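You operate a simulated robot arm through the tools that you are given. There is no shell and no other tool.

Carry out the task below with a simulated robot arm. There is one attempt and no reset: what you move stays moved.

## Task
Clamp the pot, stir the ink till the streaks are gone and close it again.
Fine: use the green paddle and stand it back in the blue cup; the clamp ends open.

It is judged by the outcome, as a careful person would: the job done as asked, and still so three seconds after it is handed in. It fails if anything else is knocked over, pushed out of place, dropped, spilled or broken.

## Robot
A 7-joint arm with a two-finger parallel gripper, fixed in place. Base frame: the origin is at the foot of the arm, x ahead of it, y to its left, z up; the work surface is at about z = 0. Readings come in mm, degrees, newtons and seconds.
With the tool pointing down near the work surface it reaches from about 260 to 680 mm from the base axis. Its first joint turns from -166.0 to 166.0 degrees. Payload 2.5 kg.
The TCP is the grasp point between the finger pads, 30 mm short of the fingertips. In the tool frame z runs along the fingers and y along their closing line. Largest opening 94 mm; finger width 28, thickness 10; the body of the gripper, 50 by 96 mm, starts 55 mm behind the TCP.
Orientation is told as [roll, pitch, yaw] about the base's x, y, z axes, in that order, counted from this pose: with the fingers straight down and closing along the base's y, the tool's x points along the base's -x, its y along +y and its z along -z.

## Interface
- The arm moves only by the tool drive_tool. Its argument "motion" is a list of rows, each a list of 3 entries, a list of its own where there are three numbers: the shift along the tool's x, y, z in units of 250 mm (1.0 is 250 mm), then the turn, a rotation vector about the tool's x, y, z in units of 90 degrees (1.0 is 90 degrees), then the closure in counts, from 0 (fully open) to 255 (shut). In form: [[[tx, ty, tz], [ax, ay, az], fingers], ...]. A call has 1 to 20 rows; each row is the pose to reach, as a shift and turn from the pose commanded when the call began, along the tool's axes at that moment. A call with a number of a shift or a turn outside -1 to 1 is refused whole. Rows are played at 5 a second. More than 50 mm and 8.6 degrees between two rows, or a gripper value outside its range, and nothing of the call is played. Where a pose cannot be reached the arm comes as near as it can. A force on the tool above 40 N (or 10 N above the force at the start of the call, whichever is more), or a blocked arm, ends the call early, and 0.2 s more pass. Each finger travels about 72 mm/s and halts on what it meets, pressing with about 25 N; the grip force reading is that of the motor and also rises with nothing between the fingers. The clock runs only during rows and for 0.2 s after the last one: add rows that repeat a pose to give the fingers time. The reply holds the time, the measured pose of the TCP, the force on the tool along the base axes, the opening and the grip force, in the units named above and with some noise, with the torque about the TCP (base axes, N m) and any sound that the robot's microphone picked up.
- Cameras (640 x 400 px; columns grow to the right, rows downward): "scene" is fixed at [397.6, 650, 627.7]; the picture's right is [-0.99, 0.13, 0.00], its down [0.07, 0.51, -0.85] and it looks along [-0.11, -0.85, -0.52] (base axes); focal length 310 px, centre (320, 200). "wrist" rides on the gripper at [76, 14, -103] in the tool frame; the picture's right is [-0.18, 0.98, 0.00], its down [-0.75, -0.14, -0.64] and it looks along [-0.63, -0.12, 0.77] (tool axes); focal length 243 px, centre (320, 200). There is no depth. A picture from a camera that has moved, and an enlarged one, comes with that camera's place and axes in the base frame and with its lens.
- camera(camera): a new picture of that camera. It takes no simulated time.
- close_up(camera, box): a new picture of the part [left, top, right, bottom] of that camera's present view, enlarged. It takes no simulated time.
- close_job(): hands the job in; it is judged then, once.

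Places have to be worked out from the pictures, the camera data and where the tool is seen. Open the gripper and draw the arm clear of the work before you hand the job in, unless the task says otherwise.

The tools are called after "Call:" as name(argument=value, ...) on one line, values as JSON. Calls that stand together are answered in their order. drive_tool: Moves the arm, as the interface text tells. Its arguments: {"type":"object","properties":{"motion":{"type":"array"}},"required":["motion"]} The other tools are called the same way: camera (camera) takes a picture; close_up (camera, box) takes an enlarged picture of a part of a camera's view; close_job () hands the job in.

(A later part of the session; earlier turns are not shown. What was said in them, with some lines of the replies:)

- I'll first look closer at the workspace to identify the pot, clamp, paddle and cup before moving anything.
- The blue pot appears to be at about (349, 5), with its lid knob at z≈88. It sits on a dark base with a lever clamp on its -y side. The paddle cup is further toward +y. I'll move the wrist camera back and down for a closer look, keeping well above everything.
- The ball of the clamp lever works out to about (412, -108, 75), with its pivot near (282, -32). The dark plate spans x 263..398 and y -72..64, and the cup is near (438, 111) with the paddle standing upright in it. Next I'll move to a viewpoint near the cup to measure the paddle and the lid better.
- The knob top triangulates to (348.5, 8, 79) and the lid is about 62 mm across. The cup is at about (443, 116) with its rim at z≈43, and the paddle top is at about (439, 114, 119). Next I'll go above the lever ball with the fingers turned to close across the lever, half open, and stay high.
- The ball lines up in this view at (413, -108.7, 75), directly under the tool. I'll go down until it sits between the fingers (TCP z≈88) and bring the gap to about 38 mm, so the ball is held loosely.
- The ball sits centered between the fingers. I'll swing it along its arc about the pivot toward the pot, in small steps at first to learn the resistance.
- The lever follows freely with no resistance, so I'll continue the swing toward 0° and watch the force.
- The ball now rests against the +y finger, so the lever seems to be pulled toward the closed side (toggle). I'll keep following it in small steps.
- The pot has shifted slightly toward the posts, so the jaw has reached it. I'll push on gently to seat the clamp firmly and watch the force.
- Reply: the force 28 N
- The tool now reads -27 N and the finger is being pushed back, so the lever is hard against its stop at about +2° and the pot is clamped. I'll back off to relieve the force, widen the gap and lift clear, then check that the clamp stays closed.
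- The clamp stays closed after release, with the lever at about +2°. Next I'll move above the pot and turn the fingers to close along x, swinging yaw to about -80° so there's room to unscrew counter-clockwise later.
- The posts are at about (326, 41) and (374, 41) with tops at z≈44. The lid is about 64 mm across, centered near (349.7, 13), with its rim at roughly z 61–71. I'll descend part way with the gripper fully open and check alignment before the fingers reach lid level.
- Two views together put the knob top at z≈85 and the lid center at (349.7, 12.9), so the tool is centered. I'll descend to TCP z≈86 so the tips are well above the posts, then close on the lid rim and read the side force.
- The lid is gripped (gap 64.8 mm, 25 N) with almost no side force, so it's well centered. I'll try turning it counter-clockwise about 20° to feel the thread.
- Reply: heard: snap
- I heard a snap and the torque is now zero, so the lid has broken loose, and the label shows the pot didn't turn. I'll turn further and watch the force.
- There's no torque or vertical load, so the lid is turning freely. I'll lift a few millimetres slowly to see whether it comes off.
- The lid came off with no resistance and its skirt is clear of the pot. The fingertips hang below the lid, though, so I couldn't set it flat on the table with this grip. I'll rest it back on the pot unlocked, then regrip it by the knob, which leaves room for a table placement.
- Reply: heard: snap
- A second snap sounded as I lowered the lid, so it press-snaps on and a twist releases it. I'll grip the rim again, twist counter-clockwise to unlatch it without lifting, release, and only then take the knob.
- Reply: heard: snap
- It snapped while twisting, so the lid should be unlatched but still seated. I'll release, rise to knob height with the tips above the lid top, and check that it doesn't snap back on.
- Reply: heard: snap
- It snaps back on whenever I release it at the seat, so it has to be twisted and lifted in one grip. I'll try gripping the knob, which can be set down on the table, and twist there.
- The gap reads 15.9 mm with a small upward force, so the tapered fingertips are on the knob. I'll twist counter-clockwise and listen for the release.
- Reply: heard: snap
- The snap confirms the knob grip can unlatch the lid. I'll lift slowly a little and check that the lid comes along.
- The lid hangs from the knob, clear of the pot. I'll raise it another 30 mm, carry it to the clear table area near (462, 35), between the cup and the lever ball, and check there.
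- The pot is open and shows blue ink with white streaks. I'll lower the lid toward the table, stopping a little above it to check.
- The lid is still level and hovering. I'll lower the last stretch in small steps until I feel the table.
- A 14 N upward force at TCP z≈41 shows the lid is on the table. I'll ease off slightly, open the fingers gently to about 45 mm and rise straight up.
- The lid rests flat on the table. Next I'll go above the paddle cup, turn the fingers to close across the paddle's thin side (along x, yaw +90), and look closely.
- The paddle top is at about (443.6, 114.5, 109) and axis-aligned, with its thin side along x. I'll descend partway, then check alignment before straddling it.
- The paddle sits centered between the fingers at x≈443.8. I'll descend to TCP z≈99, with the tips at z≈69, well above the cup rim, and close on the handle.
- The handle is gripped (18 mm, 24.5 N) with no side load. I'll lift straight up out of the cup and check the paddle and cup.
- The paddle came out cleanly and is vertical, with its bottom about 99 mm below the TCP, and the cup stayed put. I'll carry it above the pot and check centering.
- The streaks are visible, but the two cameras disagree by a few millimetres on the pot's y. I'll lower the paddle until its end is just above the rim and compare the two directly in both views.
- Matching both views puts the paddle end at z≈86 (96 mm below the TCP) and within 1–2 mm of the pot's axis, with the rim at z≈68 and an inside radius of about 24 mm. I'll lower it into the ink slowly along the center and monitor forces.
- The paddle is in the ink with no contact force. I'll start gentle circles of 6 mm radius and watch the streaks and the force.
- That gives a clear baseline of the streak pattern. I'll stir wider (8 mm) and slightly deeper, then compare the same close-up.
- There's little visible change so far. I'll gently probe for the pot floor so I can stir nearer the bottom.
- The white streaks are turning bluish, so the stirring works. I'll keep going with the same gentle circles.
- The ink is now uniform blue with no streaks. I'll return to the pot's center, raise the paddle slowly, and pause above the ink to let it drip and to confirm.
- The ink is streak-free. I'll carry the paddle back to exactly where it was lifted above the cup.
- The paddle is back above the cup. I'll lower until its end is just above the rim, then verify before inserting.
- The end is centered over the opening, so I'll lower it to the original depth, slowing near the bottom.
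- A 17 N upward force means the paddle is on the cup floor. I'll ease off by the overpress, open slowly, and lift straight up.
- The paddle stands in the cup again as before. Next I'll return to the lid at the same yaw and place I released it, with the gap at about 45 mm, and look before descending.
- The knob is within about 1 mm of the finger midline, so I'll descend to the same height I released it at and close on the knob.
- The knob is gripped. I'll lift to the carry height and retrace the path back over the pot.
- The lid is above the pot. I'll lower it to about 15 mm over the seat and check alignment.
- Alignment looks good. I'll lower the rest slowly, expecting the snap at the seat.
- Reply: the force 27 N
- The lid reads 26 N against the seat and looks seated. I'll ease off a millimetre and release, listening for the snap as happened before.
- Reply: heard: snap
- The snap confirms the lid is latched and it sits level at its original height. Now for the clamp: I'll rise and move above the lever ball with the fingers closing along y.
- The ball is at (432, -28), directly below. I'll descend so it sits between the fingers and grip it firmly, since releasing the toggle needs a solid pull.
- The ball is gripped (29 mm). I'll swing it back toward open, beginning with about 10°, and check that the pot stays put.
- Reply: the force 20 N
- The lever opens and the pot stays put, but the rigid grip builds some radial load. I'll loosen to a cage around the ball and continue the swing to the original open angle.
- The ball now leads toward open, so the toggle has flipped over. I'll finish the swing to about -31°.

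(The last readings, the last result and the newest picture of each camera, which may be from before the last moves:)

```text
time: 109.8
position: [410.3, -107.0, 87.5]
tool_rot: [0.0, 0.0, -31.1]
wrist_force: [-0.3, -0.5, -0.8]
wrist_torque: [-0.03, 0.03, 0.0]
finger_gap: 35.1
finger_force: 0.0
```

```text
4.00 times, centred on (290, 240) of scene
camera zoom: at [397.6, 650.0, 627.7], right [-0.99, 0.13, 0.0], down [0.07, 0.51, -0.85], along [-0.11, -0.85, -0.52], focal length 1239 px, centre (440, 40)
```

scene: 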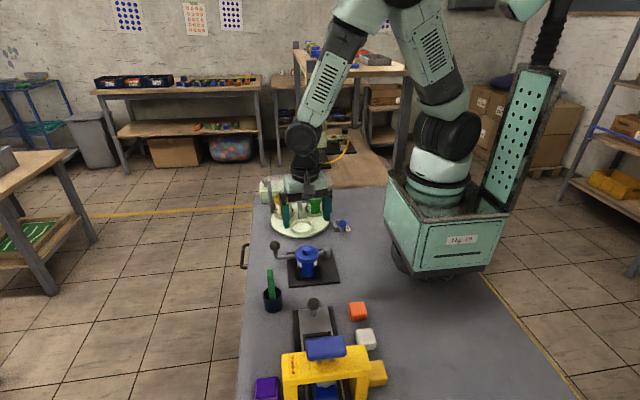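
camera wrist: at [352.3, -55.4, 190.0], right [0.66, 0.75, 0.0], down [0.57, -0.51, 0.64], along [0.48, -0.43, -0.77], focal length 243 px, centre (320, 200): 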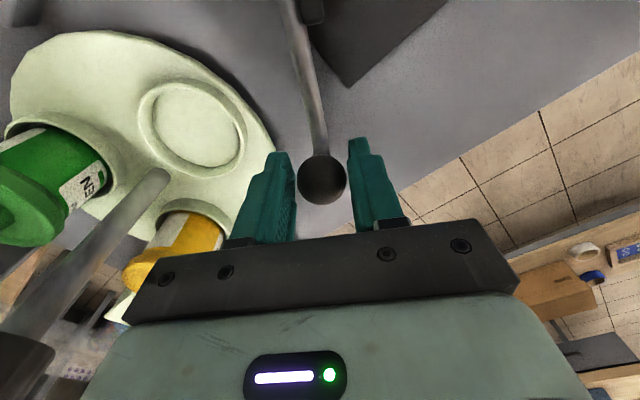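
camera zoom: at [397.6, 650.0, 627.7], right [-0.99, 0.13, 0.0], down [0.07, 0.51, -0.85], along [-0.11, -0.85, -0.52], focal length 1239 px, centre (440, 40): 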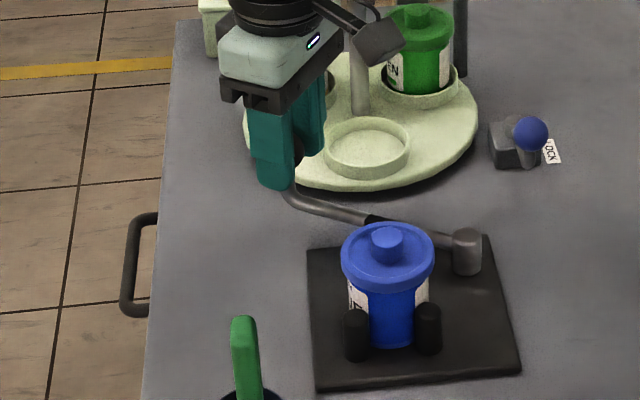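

The lever is at its open rest position, with the ball free between the fingers. I'll widen the gap slightly and lift straight up clear.

Call:
drive_tool(motion=[[[0, 0, 0], [0, 0, 0], 125], [[0, 0, 0], [0, 0, 0], 100], [[0, 0, 0], [0, 0, 0], 100], [[0, 0, -0.12], [0, 0, 0], 100], [[0, 0, -0.28], [0, 0, 0], 100], [[0, 0, -0.46], [0, 0, 0], 100], [[0, 0, -0.64], [0, 0, 0], 60], [[0, 0, -0.82], [0, 0, 0], 20], [[0, 0, -1.0], [0, 0, 0], 0], [[0, 0, -1.0], [0, 0, 0], 0]])

Call:
camera(camera="scene")

Call:
close_up(camera="scene", box=[230, 190, 350, 315])

Call:
camera(camera="wrist")

```text
time: 112.0
position: [411.7, -105.6, 337.6]
tool_rot: [0.0, 0.0, -31.0]
wrist_force: [0.3, -0.3, 0.0]
wrist_torque: [0.03, -0.01, 0.01]
finger_gap: 93.9
finger_force: 0.1
```

```text
taken
```

scene: 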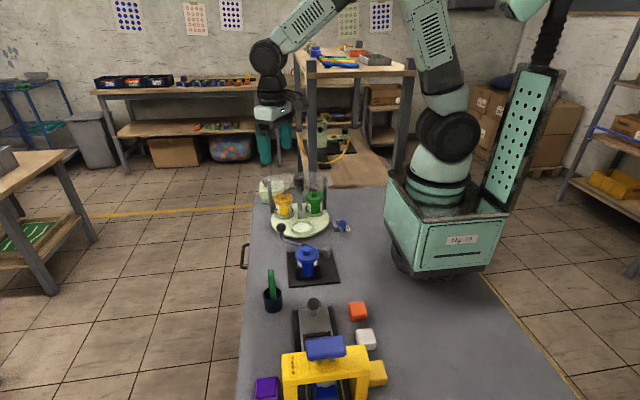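

```text
3.20 times, centred on (290, 252) of scene
camera zoom: at [397.6, 650.0, 627.7], right [-0.99, 0.13, 0.0], down [0.07, 0.51, -0.85], along [-0.11, -0.85, -0.52], focal length 991 px, centre (416, 32)
```

zoom: 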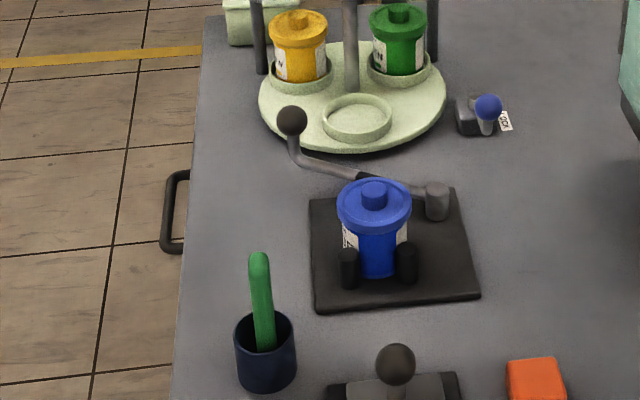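

```text
taken
camera wrist: at [352.5, -54.3, 439.8], right [0.66, 0.75, 0.0], down [0.57, -0.51, 0.64], along [0.48, -0.43, -0.77], focal length 243 px, centre (320, 200)
```

wrist: 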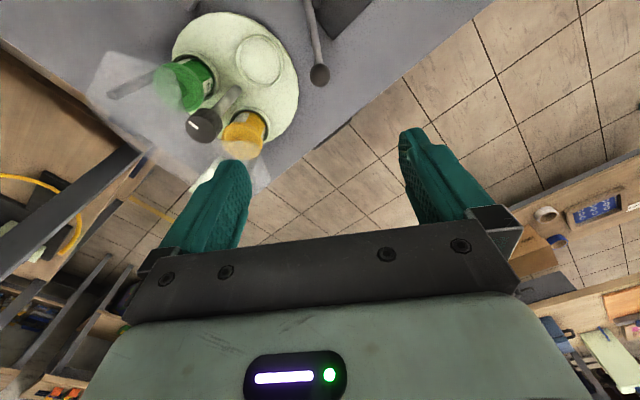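

Everything looks in place: clamp open, paddle in the cup, lid on. I'll take a final close look at the lid seating and the paddle before handing in.

Call:
close_up(camera="scene", box=[285, 235, 345, 285])

Call:
close_up(camera="scene", box=[250, 255, 300, 320])

Call:
drive_tool(motion=[[[0, 0, 0], [0, 0, 0], 0], [[0, 0, 0], [0, 0, 0], 0], [[0, 0, 0], [0, 0, 0], 0], [[0, 0, 0], [0, 0, 0], 0], [[0, 0, 0], [0, 0, 0], 0], [[0, 0, 0], [0, 0, 0], 0], [[0, 0, 0], [0, 0, 0], 0], [[0, 0, 0], [0, 0, 0], 0], [[0, 0, 0], [0, 0, 0], 0], [[0, 0, 0], [0, 0, 0], 0]])

Call:
close_up(camera="scene", box=[230, 190, 350, 315])

```text
8.00 times, centred on (315, 260) of scene
camera zoom: at [397.6, 650.0, 627.7], right [-0.99, 0.13, 0.0], down [0.07, 0.51, -0.85], along [-0.11, -0.85, -0.52], focal length 2477 px, centre (360, -280)
```

zoom: 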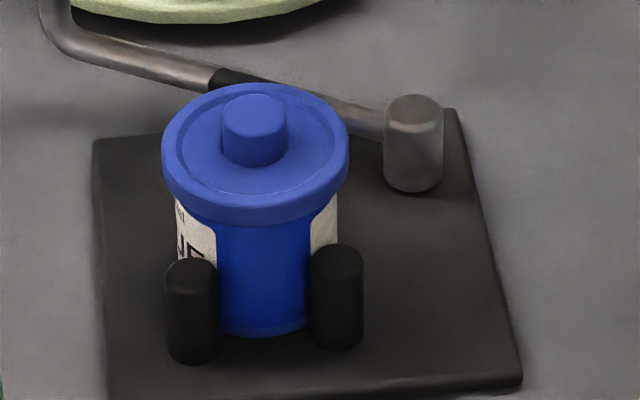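

```text
6.15 times, centred on (275, 288) of scene
camera zoom: at [397.6, 650.0, 627.7], right [-0.99, 0.13, 0.0], down [0.07, 0.51, -0.85], along [-0.11, -0.85, -0.52], focal length 1906 px, centre (597, -338)
```

zoom: 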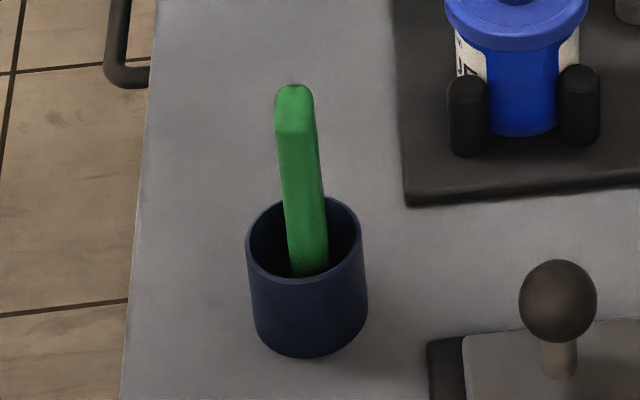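

```text
time: 114.2
position: [411.3, -105.7, 337.7]
tool_rot: [0.0, 0.0, -31.0]
wrist_force: [-1.1, 0.2, -0.6]
wrist_torque: [0.01, -0.01, -0.02]
finger_gap: 93.9
finger_force: 0.1
```

```text
3.20 times, centred on (290, 252) of scene
camera zoom: at [397.6, 650.0, 627.7], right [-0.99, 0.13, 0.0], down [0.07, 0.51, -0.85], along [-0.11, -0.85, -0.52], focal length 991 px, centre (416, 32)
```

zoom: 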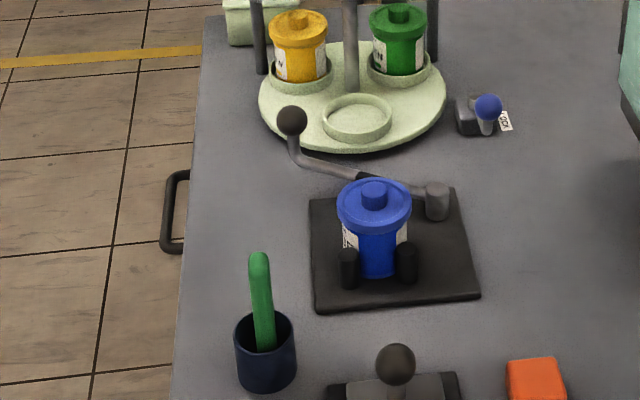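

After two more seconds nothing has moved. The lid is latched and level, the lever is at its open position, the paddle stands in the blue cup, and the gripper is open and clear. I'm handing in the job.

Call:
close_job()

```text
The job is handed in.
```

The job is done and handed in: the ink is stirred to an even blue with no streaks, and the pot is closed again.

- **Pot:** I clamped it before opening. Clamping slid it about 5 mm against the posts, and it is still there.
- **Lid:** It unlatches with a counter-clockwise twist and snaps back on when released at the seat. During my first attempts to take it off it snapped back on twice. At the end it snapped on and sat level at its original height. I did not tug on it to test the latch.
- **Paddle:** I stirred with the green paddle and stood it back in the blue cup.
- **Clamp:** The lever is back at the open position it started in, and it stayed there in a check about two seconds later.

I saw nothing else moved or spilled. The gripper is open and raised clear of the bench.
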